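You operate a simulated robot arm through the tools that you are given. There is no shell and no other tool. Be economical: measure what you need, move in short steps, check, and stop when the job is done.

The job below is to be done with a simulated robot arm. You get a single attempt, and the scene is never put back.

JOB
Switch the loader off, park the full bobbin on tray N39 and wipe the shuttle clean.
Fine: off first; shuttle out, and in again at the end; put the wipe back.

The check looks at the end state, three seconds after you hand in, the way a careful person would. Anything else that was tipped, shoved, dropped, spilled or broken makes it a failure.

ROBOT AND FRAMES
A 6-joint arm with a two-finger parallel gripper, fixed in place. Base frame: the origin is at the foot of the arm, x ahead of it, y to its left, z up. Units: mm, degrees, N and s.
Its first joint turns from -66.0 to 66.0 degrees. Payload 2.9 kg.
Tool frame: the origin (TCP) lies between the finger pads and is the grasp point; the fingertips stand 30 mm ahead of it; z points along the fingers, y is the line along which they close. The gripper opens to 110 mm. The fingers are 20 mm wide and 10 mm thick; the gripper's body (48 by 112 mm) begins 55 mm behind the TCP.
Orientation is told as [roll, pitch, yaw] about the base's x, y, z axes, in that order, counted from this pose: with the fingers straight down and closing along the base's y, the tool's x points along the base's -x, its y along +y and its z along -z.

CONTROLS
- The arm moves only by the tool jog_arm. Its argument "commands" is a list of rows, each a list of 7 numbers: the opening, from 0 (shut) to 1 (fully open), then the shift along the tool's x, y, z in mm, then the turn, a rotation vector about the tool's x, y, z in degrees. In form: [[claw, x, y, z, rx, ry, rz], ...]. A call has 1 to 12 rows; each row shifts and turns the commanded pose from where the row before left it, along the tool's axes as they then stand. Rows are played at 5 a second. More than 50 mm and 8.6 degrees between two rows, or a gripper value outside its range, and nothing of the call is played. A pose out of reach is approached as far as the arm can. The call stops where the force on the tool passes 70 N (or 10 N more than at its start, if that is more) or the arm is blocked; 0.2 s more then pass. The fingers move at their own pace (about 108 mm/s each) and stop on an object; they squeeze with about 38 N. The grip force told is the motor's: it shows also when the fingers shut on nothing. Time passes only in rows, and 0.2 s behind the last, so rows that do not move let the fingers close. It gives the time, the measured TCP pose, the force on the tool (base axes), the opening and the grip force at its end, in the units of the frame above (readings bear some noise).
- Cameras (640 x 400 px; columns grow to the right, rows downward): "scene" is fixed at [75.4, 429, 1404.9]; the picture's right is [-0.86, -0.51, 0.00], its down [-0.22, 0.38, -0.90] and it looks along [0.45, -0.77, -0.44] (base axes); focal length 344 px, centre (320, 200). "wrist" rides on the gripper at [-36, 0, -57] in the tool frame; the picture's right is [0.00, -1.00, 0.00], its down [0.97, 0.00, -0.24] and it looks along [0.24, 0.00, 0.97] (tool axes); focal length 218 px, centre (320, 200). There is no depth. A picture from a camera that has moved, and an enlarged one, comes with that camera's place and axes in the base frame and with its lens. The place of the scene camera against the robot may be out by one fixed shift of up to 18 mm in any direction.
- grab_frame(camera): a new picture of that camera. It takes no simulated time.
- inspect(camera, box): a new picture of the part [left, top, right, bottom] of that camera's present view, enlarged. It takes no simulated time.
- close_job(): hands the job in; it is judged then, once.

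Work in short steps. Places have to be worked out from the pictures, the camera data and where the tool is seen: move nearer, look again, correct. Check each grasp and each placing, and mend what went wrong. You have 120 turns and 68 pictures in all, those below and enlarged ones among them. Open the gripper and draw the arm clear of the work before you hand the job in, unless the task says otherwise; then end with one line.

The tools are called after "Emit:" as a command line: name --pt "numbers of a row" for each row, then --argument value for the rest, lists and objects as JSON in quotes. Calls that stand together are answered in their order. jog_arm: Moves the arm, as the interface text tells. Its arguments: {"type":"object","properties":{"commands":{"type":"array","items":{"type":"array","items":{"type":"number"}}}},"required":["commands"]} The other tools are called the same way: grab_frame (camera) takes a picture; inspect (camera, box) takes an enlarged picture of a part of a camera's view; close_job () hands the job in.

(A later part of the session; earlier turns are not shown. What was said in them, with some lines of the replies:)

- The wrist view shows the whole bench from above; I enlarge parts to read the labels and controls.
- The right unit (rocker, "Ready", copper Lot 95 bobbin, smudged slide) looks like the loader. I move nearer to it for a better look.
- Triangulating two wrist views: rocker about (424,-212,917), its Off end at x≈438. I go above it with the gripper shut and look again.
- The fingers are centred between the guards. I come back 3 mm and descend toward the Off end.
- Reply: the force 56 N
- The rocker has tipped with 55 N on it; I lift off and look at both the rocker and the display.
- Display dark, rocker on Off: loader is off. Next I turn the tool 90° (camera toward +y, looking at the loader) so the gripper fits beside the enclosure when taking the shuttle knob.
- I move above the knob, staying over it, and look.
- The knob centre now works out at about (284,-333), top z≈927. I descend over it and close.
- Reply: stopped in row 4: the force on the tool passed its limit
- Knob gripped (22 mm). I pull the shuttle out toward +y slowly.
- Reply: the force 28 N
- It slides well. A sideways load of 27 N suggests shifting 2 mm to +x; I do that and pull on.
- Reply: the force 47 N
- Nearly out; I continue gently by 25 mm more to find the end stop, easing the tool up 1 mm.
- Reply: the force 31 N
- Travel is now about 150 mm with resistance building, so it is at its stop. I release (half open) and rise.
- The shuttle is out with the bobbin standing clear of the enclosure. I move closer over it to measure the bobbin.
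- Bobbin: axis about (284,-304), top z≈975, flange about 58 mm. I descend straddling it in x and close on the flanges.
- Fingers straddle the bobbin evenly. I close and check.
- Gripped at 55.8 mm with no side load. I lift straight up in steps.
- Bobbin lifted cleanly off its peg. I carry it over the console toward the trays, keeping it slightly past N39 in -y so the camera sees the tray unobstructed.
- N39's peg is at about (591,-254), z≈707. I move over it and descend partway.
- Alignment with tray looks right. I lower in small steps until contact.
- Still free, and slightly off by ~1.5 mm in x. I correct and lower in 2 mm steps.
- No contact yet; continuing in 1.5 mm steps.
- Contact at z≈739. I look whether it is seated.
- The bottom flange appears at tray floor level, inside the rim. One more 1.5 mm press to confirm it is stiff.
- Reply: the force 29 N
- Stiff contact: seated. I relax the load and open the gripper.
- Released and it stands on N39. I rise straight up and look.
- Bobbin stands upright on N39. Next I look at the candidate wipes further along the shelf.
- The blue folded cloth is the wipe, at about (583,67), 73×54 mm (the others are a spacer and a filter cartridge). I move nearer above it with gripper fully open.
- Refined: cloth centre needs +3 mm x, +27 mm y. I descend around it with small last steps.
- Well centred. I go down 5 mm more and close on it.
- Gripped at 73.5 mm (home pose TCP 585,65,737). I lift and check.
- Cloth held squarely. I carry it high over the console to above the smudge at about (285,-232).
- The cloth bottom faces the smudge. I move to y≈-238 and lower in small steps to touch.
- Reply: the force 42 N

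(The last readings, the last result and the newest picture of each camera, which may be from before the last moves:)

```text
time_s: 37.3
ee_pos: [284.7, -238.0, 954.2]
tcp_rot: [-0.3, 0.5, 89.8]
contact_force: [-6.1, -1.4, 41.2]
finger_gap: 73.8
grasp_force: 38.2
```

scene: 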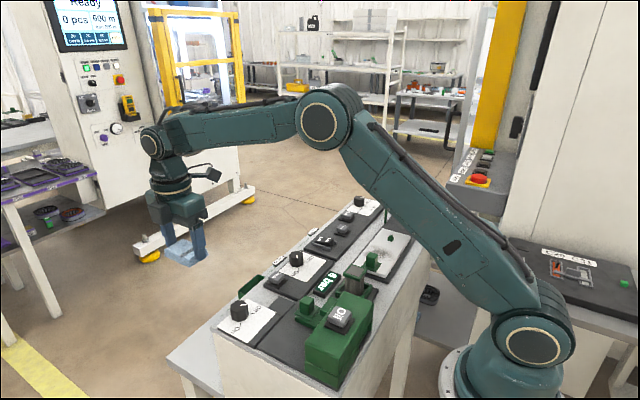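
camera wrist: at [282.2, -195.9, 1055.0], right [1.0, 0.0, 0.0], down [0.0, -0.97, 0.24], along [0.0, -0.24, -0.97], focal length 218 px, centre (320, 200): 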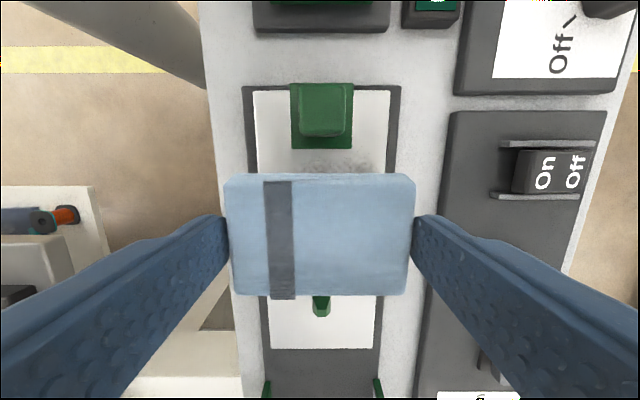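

Contact at z≈954 with 41 N; I ease back 1.5 mm and stroke along y with small x shifts.

Emit:
jog_arm --pt "0 0 0 -1.5 0 0 0" --pt "0 -6 0 0 0 0 0" --pt "0 -5 0 0 0 0 0" --pt "0 8 0 0 0 0 0" --pt "0 10 0 0 0 0 0" --pt "0 10 0 0 0 0 0" --pt "0 9 0 0 0 0 0" --pt "0 -9 0 0 0 0 0" --pt "0 -10 0 0 0 0 0" --pt "0 -9 0 0 0 0 0"

Emit:
inspect --camera "scene" --box '[320, 180, 440, 280]'

```text
time_s: 39.5
ee_pos: [283.2, -234.1, 954.5]
tcp_rot: [0.0, 0.3, 89.8]
contact_force: [-2.5, -0.1, 6.3]
finger_gap: 73.6
grasp_force: 38.4
```

```text
4.00 times, centred on (380, 230) of scene
camera zoom: at [75.3, 429.0, 1404.9], right [-0.86, -0.51, 0.0], down [-0.22, 0.38, -0.9], along [0.45, -0.77, -0.44], focal length 1375 px, centre (80, 80)
```

zoom: 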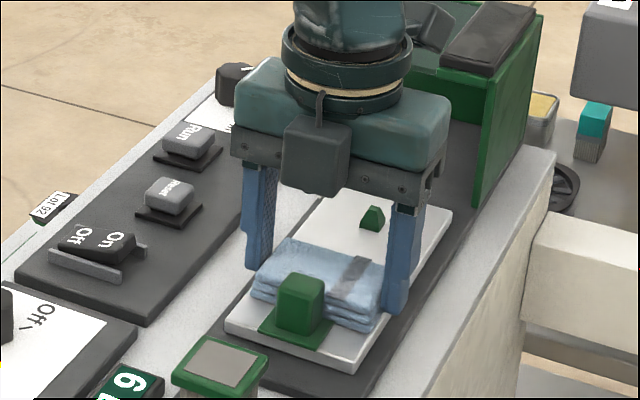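

Strokes work at a light load. I add 0.7 mm and stroke more, shifted a few mm each way in x.

Emit:
jog_arm --pt "0 0 -6 0.7 0 0 0" --pt "0 -7 0 0 0 0 0" --pt "0 10 0 0 0 0 0" --pt "0 10 0 0 0 0 0" --pt "0 12 0 0 0 0 0" --pt "0 0 9 0 0 0 0" --pt "0 -12 0 0 0 0 0" --pt "0 -10 0 0 0 0 0" --pt "0 -10 0 0 0 0 0" --pt "0 10 -4 0 0 0 0" --pt "0 14 0 0 0 0 0"

Emit:
inspect --camera "scene" --box '[320, 180, 440, 280]'

```text
time_s: 41.9
ee_pos: [282.8, -252.9, 953.9]
tcp_rot: [0.0, 0.1, 89.8]
contact_force: [-7.7, -1.2, 18.7]
finger_gap: 73.6
grasp_force: 38.0
```

```text
4.00 times, centred on (380, 230) of scene
camera zoom: at [75.0, 429.1, 1404.9], right [-0.86, -0.51, 0.0], down [-0.22, 0.38, -0.9], along [0.45, -0.77, -0.44], focal length 1375 px, centre (80, 80)
```

zoom: 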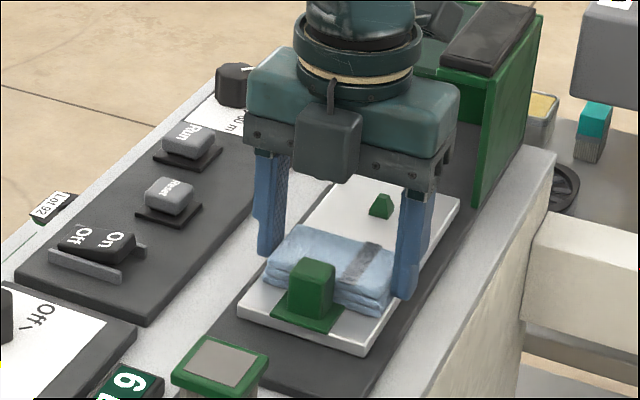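

The shuttle drifted a bit with the cloth. I lift and look at the plate.

Emit:
jog_arm --pt "0 0 0 -20 0 0 0" --pt "0 20 0 -40 0 0 0" --pt "0 40 0 -10 0 0 0" --pt "0 40 0 0 0 0 0"

Emit:
inspect --camera "scene" --box '[320, 180, 440, 280]'

Emit:
grab_frame --camera "wrist"

```text
time_s: 42.9
ee_pos: [284.3, -351.1, 1022.6]
tcp_rot: [0.0, 0.2, 89.9]
contact_force: [-1.3, -0.6, -1.1]
finger_gap: 73.5
grasp_force: 38.4
```

```text
4.00 times, centred on (380, 230) of scene
camera zoom: at [75.4, 429.0, 1404.9], right [-0.86, -0.51, 0.0], down [-0.22, 0.38, -0.9], along [0.45, -0.77, -0.44], focal length 1375 px, centre (80, 80)
```

zoom: 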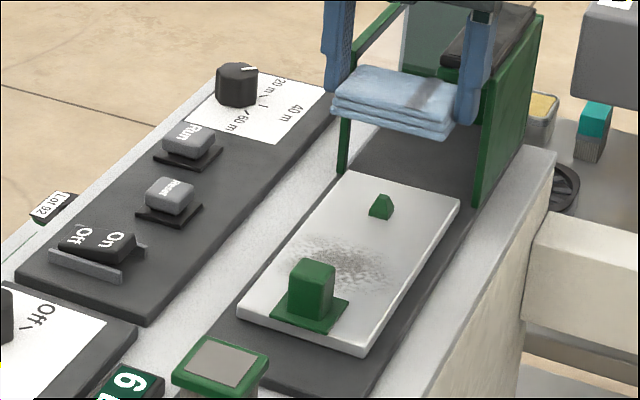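

```text
22 pictures are left
camera wrist: at [283.1, -315.4, 1080.3], right [1.0, 0.0, 0.0], down [0.0, -0.97, 0.24], along [0.0, -0.24, -0.97], focal length 218 px, centre (320, 200)
```

wrist: 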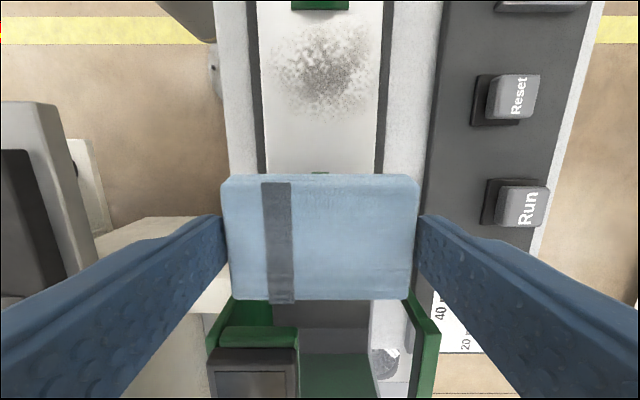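

The smudge is fainter but remains; the shuttle moved with the y strokes. The track holds it sideways, so I'll stroke along x. Smudge now at y≈-240…-294; I go over y≈-266.

Emit:
jog_arm --pt "0 -43 0 0 0 0 0" --pt "0 -42 0 0 0 0 0" --pt "0 0 0 40 0 0 0" --pt "0 0 0 24 0 0 0" --pt "0 0 0 3 0 0 0" --pt "0 0 0 1.5 0 0 0" --pt "0 0 0 0 0 0 0"

```text
time_s: 44.5
ee_pos: [285.9, -268.2, 955.2]
tcp_rot: [0.0, 0.2, 89.9]
contact_force: [-0.5, 0.0, -0.2]
finger_gap: 73.3
grasp_force: 38.0
```

Emit:
jog_arm --pt "0 0 0 1.3 0 0 0" --pt "0 0 0 1.2 0 0 0" --pt "0 0 8 0 0 0 0" --pt "0 0 8 0 0 0 0" --pt "0 0 -10 0 0 0 0" --pt "0 0 -10 0 0 0 0" --pt "0 0 -10 0 0 0 0" --pt "0 0 10 0 0 0 0" --pt "0 0 10 0 0 0 0" --pt "0 0 10 0 0 0 0" --pt "0 0 -8 0 0 0 0" --pt "0 0 -8 0 0 0 0"

Emit:
inspect --camera "scene" --box '[320, 180, 440, 280]'

```text
time_s: 47.1
ee_pos: [283.2, -266.5, 951.8]
tcp_rot: [0.1, 0.2, 89.7]
contact_force: [-11.2, -1.0, 22.0]
finger_gap: 73.3
grasp_force: 37.3
```

```text
4.00 times, centred on (380, 230) of scene
camera zoom: at [74.9, 429.1, 1404.9], right [-0.86, -0.51, 0.0], down [-0.22, 0.38, -0.9], along [0.45, -0.77, -0.44], focal length 1375 px, centre (80, 80)
```

zoom: 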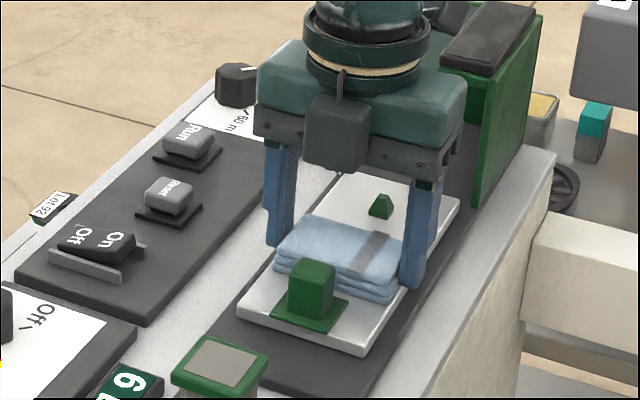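

The x strokes leave the shuttle in place. I continue with more x strokes, shifting slightly in y.

Emit:
jog_arm --pt "0 0 9 0 0 0 0" --pt "0 0 9 0 0 0 0" --pt "0 0 -12 0 0 0 0" --pt "0 0 -12 0 0 0 0" --pt "0 0 -12 0 0 0 0" --pt "0 0 12 0 0 0 0" --pt "0 0 12 0 0 0 0" --pt "0 0 12 0 0 0 0" --pt "0 0 -12 0 0 0 0" --pt "0 0 -12 0 0 0 0" --pt "0 0 -12 0 0 0 0" --pt "0 0 18 0 0 0 0"

Emit:
jog_arm --pt "0 0 0 -5 0 0 0" --pt "0 12 0 0 0 0 0" --pt "0 0 0 5 0 0 0" --pt "0 0 12 0 0 0 0" --pt "0 0 -12 0 0 0 0" --pt "0 0 -12 0 0 0 0" --pt "0 0 12 0 0 0 0" --pt "0 0 12 0 0 0 0" --pt "0 0 -12 0 0 0 0" --pt "0 0 -12 0 0 0 0" --pt "0 0 12 0 0 0 0"

Emit:
jog_arm --pt "0 0 0 -30 0 0 0" --pt "0 30 0 -35 0 0 0" --pt "0 40 0 0 0 0 0"

Emit:
inspect --camera "scene" --box '[320, 180, 440, 280]'

Emit:
grab_frame --camera "wrist"

```text
time_s: 49.7
ee_pos: [286.5, -267.0, 952.7]
tcp_rot: [0.0, 0.2, 89.9]
contact_force: [0.2, 0.1, -0.1]
finger_gap: 73.8
grasp_force: 37.7
```

```text
time_s: 52.1
ee_pos: [284.6, -279.4, 951.9]
tcp_rot: [0.0, 0.3, 89.9]
contact_force: [1.3, 0.5, 1.7]
finger_gap: 73.7
grasp_force: 37.9
```

```text
time_s: 52.9
ee_pos: [285.1, -348.6, 1019.1]
tcp_rot: [0.0, 0.1, 89.9]
contact_force: [-0.4, -0.2, -0.3]
finger_gap: 73.6
grasp_force: 38.1
```

```text
4.00 times, centred on (380, 230) of scene
camera zoom: at [75.4, 429.0, 1404.9], right [-0.86, -0.51, 0.0], down [-0.22, 0.38, -0.9], along [0.45, -0.77, -0.44], focal length 1375 px, centre (80, 80)
```

zoom: 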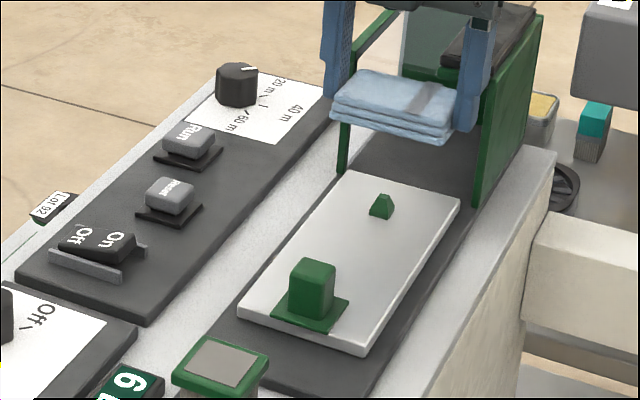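

```text
19 pictures are left
camera wrist: at [282.7, -313.5, 1076.5], right [1.0, 0.0, 0.0], down [0.0, -0.97, 0.24], along [0.0, -0.24, -0.97], focal length 218 px, centre (320, 200)
```

wrist: 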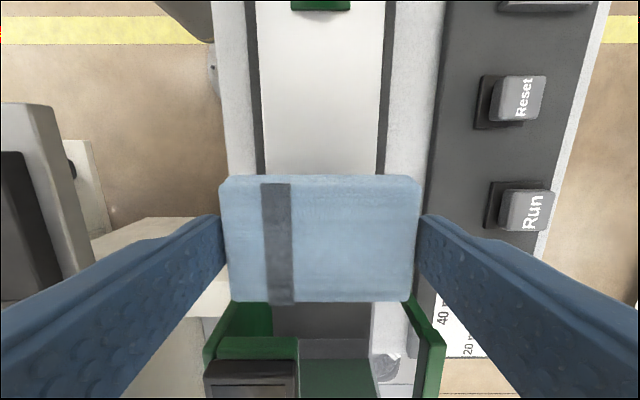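

The plate is clean. I carry the wipe back to its place at (585,65).

Emit:
jog_arm --pt "0 0 0 -12 0 0 0" --pt "0 -37.6 -27.3 0 0 0 0" --pt "0 -37.6 -27.3 0 0 0 0" --pt "0 -37.6 -27.3 0 0 0 0" --pt "0 -37.6 -27.3 0 0 0 0" --pt "0 -37.6 -27.3 0 0 0 0" --pt "0 -37.6 -27.3 0 0 0 0" --pt "0 -37.6 -27.3 0 0 0 0" --pt "0 -37.6 -27.3 0 0 0 0" --pt "0 -37.6 -27.3 0 0 0 0" --pt "0 -37.6 -27.3 0 0 0 0" --pt "0 -37.6 -27.3 0 0 0 0"

```text
time_s: 55.5
ee_pos: [588.2, 64.4, 1028.4]
tcp_rot: [0.0, 0.2, 89.8]
contact_force: [-0.3, -0.1, -0.1]
finger_gap: 73.8
grasp_force: 37.9
```

I descend to just above the shelf.

Emit:
jog_arm --pt "0 0 2 45 0 0 0" --pt "0 0 0 45 0 0 0" --pt "0 0 0 45 0 0 0" --pt "0 0 0 45 0 0 0" --pt "0 0 0 45 0 0 0" --pt "0 0 0 40 0 0 0" --pt "0 0 0 15 0 0 0" --pt "0 0 0 0 0 0 0"

Emit:
grab_frame --camera "wrist"

```text
time_s: 57.3
ee_pos: [583.9, 63.4, 750.0]
tcp_rot: [0.0, 0.1, 89.9]
contact_force: [-0.3, -0.6, 0.1]
finger_gap: 73.6
grasp_force: 38.1
```

```text
18 pictures are left
camera wrist: at [582.6, 99.4, 805.6], right [1.0, 0.0, 0.0], down [0.0, -0.97, 0.24], along [0.0, -0.24, -0.97], focal length 218 px, centre (320, 200)
```

wrist: 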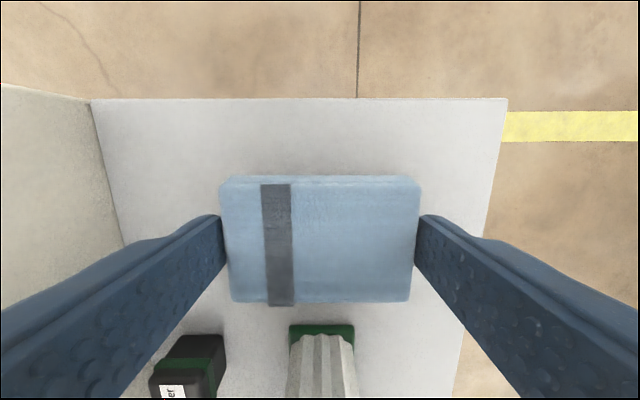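

Clear of neighbours. I correct 2 mm and lower to touch.

Emit:
jog_arm --pt "0 -2 -1 5 0 0 0" --pt "0 0 0 3 0 0 0" --pt "0 0 0 2 0 0 0" --pt "0 0 0 1.5 0 0 0" --pt "0 0 0 1 0 0 0" --pt "0 0 0 0 0 0 0"

```text
time_s: 58.7
ee_pos: [586.3, 63.4, 736.4]
tcp_rot: [0.0, 0.2, 90.0]
contact_force: [-0.2, 0.7, 0.1]
finger_gap: 73.4
grasp_force: 38.1
```

Emit:
jog_arm --pt "0 0 0 1 0 0 0" --pt "0 0 0 1 0 0 0" --pt "0 0 0 0 0 0 0"

```text
time_s: 59.5
ee_pos: [586.3, 64.5, 733.4]
tcp_rot: [0.0, 0.2, 89.9]
contact_force: [-0.1, 0.8, 0.3]
finger_gap: 73.5
grasp_force: 38.0
```

Cloth slid up slightly in the grip while wiping, so a bit lower still.

Emit:
jog_arm --pt "0 0 0 1 0 0 0" --pt "0 0 0 1 0 0 0" --pt "0 0 0 0 0 0 0"

```text
time_s: 60.3
ee_pos: [584.0, 64.1, 732.3]
tcp_rot: [-0.2, 0.3, 89.9]
contact_force: [-4.7, -0.1, 17.7]
finger_gap: 73.6
grasp_force: 37.9
```

It rests on the shelf. I open, and rise straight up.

Emit:
jog_arm --pt "0 0 0 -0.8 0 0 0" --pt "1 0 0 0 0 0 0" --pt "1 0 0 0 0 0 0" --pt "1 0 0 -20 0 0 0" --pt "1 0 0 -45 0 0 0" --pt "1 0 0 -45 0 0 0" --pt "1 0 0 -45 0 0 0"

Emit:
grab_frame --camera "wrist"

```text
time_s: 61.9
ee_pos: [585.4, 65.3, 889.3]
tcp_rot: [0.0, 0.1, 90.0]
contact_force: [0.2, 0.5, -0.3]
finger_gap: 109.7
grasp_force: 0.0
```

```text
17 pictures are left
camera wrist: at [583.5, 100.9, 945.7], right [1.0, 0.0, 0.0], down [0.0, -0.97, 0.24], along [0.0, -0.24, -0.97], focal length 218 px, centre (320, 200)
```

wrist: 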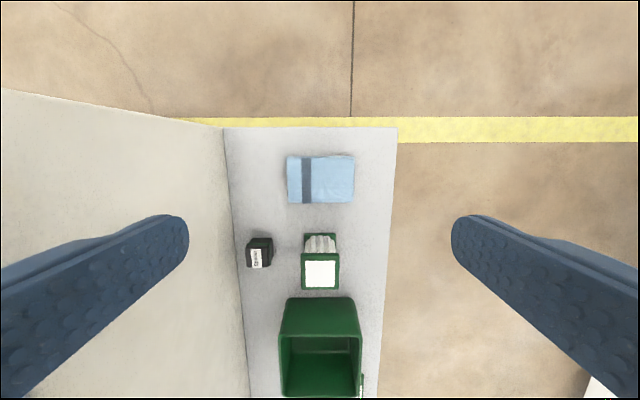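

Wipe is back in place. Next I rise and go over to the shuttle knob (expected around y≈-218).

Emit:
jog_arm --pt "1 0 0 -45 0 0 0" --pt "1 0 0 -45 0 0 0" --pt "1 0 0 -45 0 0 0" --pt "0.5 31.5 33.4 0 0 0 0" --pt "0.5 31.5 33.4 0 0 0 0" --pt "0.5 31.5 33.4 0 0 0 0" --pt "0.5 31.5 33.4 0 0 0 0" --pt "0.5 31.5 33.4 0 0 0 0" --pt "0.5 31.5 33.4 0 0 0 0" --pt "0.5 31.5 33.4 0 0 0 0" --pt "0.5 31.5 33.4 0 0 0 0" --pt "0.5 31.5 33.4 0 0 0 0"

Emit:
grab_frame --camera "wrist"

```text
time_s: 64.5
ee_pos: [283.6, -218.9, 1023.8]
tcp_rot: [0.0, 0.2, 89.9]
contact_force: [0.6, -1.0, -0.4]
finger_gap: 55.3
grasp_force: 0.1
```

```text
16 pictures are left
camera wrist: at [281.5, -181.4, 1081.0], right [1.0, 0.0, 0.0], down [0.0, -0.97, 0.24], along [0.0, -0.24, -0.97], focal length 218 px, centre (320, 200)
```

wrist: 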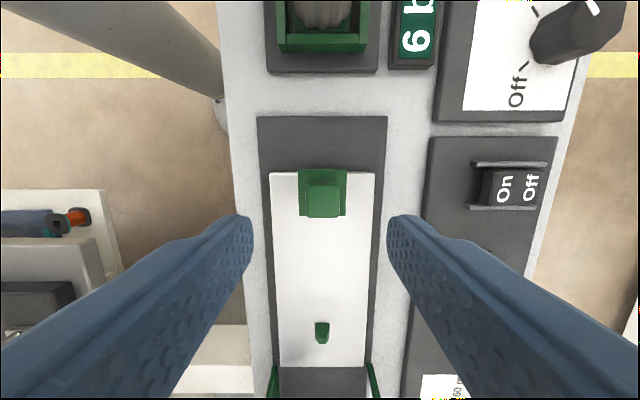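

Knob visible right at y≈-216. I descend over it and close.

Emit:
jog_arm --pt "0.5 -2 -1 30 0 0 0" --pt "0.5 0 0 30 0 0 0" --pt "0.5 0 0 13 0 0 0" --pt "0.3 0 0 0 0 0 0" --pt "0.2 0 0 0 0 0 0" --pt "0 0 0 0 0 0 0" --pt "0 0 0 0 0 0 0"

```text
time_s: 66.1
ee_pos: [284.3, -214.5, 953.2]
tcp_rot: [-0.1, 0.2, 89.9]
contact_force: [4.0, 0.6, -6.2]
finger_gap: 22.1
grasp_force: 45.1
```

Gripped. I push the shuttle in toward -y.

Emit:
jog_arm --pt "0 10 0 0 0 0 0" --pt "0 10 0 0 0 0 0" --pt "0 10 0 0 0 0 0" --pt "0 10 0 0 0 0 0" --pt "0 10 0 0 0 0 0" --pt "0 10 0 0 0 0 0" --pt "0 10 0 0 0 0 0" --pt "0 10 0 0 0 0 0" --pt "0 10 0 0 0 0 0" --pt "0 10 0 0 0 0 0"

Emit:
inspect --camera "scene" --box '[320, 160, 460, 270]'

```text
time_s: 68.3
ee_pos: [285.4, -315.9, 951.1]
tcp_rot: [-0.1, 0.2, 89.9]
contact_force: [12.7, 2.1, -3.0]
finger_gap: 21.6
grasp_force: 45.3
```

```text
3.64 times, centred on (390, 215) of scene
camera zoom: at [75.8, 429.0, 1404.9], right [-0.86, -0.51, 0.0], down [-0.23, 0.38, -0.9], along [0.45, -0.77, -0.44], focal length 1250 px, centre (66, 146)
```

zoom: 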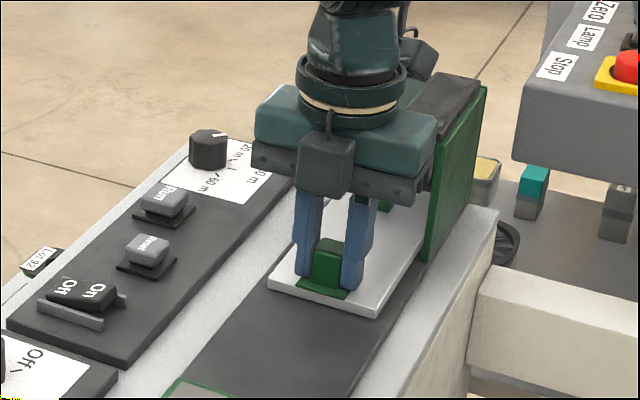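

Still moving freely; I push the last part in 4 mm steps until resistance.

Emit:
jog_arm --pt "0 4 0 0 0 0 0" --pt "0 4 0 0 0 0 0" --pt "0 4 0 0 0 0 0" --pt "0 3 0 0 0 0 0" --pt "0 0 0 0 0 0 0"

```text
time_s: 69.5
ee_pos: [285.4, -328.1, 950.7]
tcp_rot: [0.0, 0.0, 90.0]
contact_force: [13.6, 21.7, 1.2]
finger_gap: 22.0
grasp_force: 44.8
```

Resistance 22 N appears; a little more to confirm the stop.

Emit:
jog_arm --pt "0 2 0 0 0 0 0" --pt "0 2 0 0 0 0 0" --pt "0 0 0 0 0 0 0"

```text
time_s: 70.3
ee_pos: [284.8, -330.5, 951.8]
tcp_rot: [0.0, -0.3, 90.2]
contact_force: [8.2, 38.5, 4.9]
finger_gap: 22.0
grasp_force: 45.0
```

Firm stop. I release (slightly open), rise and compare with the starting picture.

Emit:
jog_arm --pt "0 -1.5 0 0 0 0 0" --pt "0.5 0 0 0 0 0 0" --pt "0.5 0 0 0 0 0 0" --pt "0.5 0 0 -40 0 0 0" --pt "0.5 0 0 -40 0 0 0" --pt "0.5 -10 0 -40 0 0 0" --pt "0.5 -40 -20 -20 0 0 0" --pt "0.5 -40 -20 -20 0 0 0"

Emit:
inspect --camera "scene" --box '[340, 160, 460, 260]'

Emit:
grab_frame --camera "wrist"

Emit:
inspect --camera "scene" --box '[160, 170, 460, 400]'

```text
time_s: 72.1
ee_pos: [325.4, -242.0, 1111.7]
tcp_rot: [0.1, 0.2, 89.8]
contact_force: [0.6, 0.2, -0.4]
finger_gap: 55.2
grasp_force: 0.0
```

```text
4.00 times, centred on (400, 210) of scene
camera zoom: at [75.4, 429.0, 1404.9], right [-0.86, -0.51, 0.0], down [-0.22, 0.38, -0.9], along [0.45, -0.77, -0.44], focal length 1375 px, centre (0, 160)
```

zoom: 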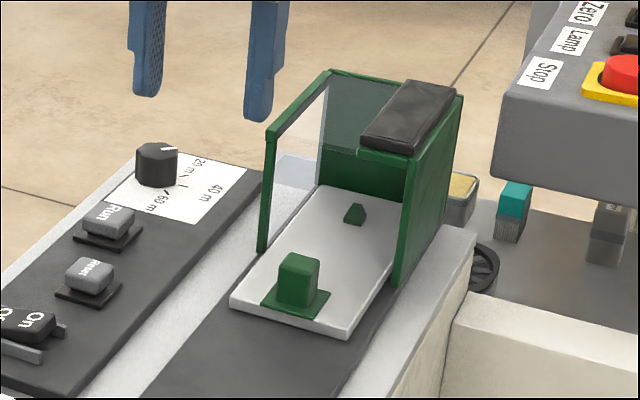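

```text
13 pictures are left
camera wrist: at [323.7, -206.2, 1168.6], right [1.0, 0.0, 0.0], down [0.0, -0.97, 0.24], along [0.0, -0.24, -0.97], focal length 218 px, centre (320, 200)
```

wrist: 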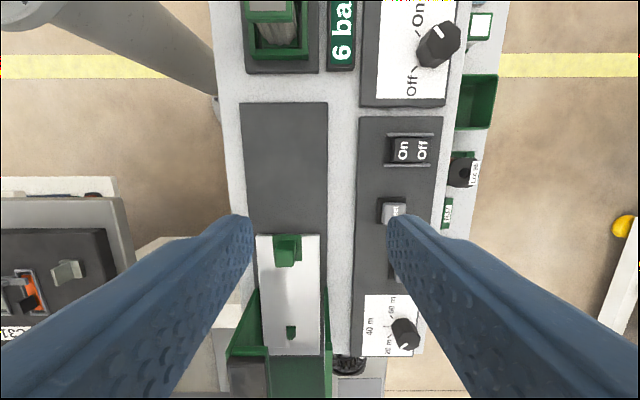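

```text
1.74 times, centred on (310, 285) of scene
camera zoom: at [75.4, 429.0, 1404.9], right [-0.86, -0.51, 0.0], down [-0.22, 0.38, -0.9], along [0.45, -0.77, -0.44], focal length 598 px, centre (337, 52)
```

zoom: 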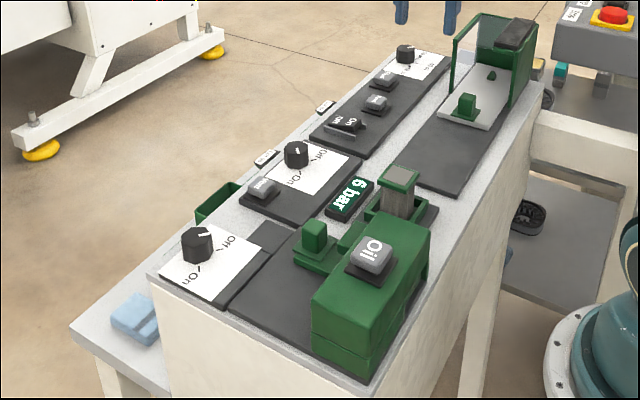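

The shuttle sits exactly where it began and the display is dark. I check the plate for residue.

Emit:
inspect --camera "wrist" --box '[230, 220, 350, 370]'

```text
2.67 times, centred on (290, 295) of wrist
camera zoom: at [323.7, -206.2, 1168.6], right [1.0, 0.0, 0.0], down [0.0, -0.97, 0.24], along [0.0, -0.24, -0.97], focal length 582 px, centre (400, -53)
```

zoom: 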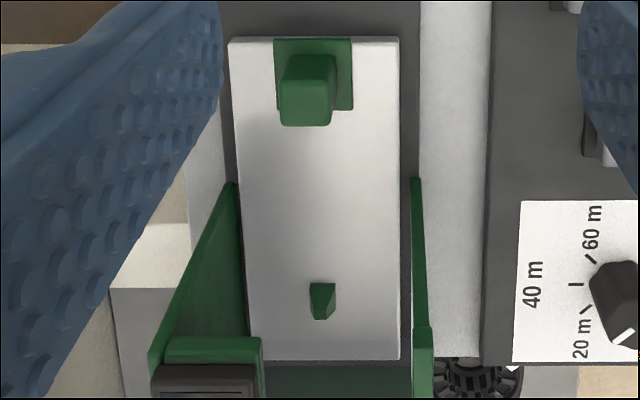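

The plate is clean (only soft shading). I open the gripper and draw the arm up and clear.

Emit:
jog_arm --pt "1 -20 0 -40 0 0 0" --pt "1 -20 0 -40 0 0 0" --pt "1 0 0 -40 0 0 0" --pt "1 0 0 0 0 0 0"

Emit:
grab_frame --camera "wrist"

```text
time_s: 73.1
ee_pos: [325.7, -200.8, 1231.3]
tcp_rot: [0.0, 0.2, 89.9]
contact_force: [-0.6, -0.5, -0.2]
finger_gap: 110.0
grasp_force: 0.0
```

```text
10 pictures are left
camera wrist: at [323.4, -165.6, 1287.8], right [1.0, 0.0, 0.0], down [0.0, -0.97, 0.24], along [0.0, -0.24, -0.97], focal length 218 px, centre (320, 200)
```

wrist: 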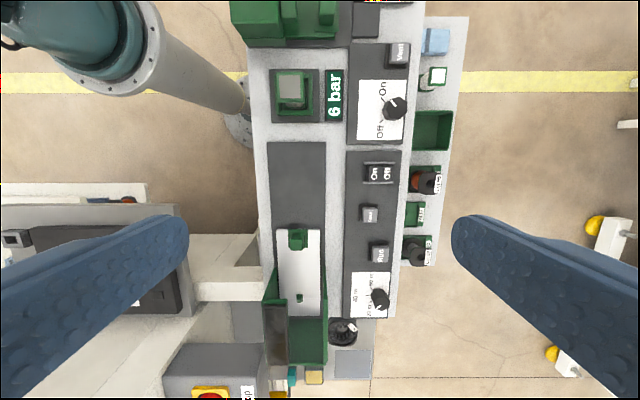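

Everything is in place: loader off, bobbin on N39, plate clean, shuttle in, wipe back. I hand in.

Emit:
close_job

```text
The job is handed in.
```

The job is handed in: the loader is off, the full bobbin (Lot 95) is on tray N39, the shuttle is wiped clean and pushed back in, and the wipe is back in its place.
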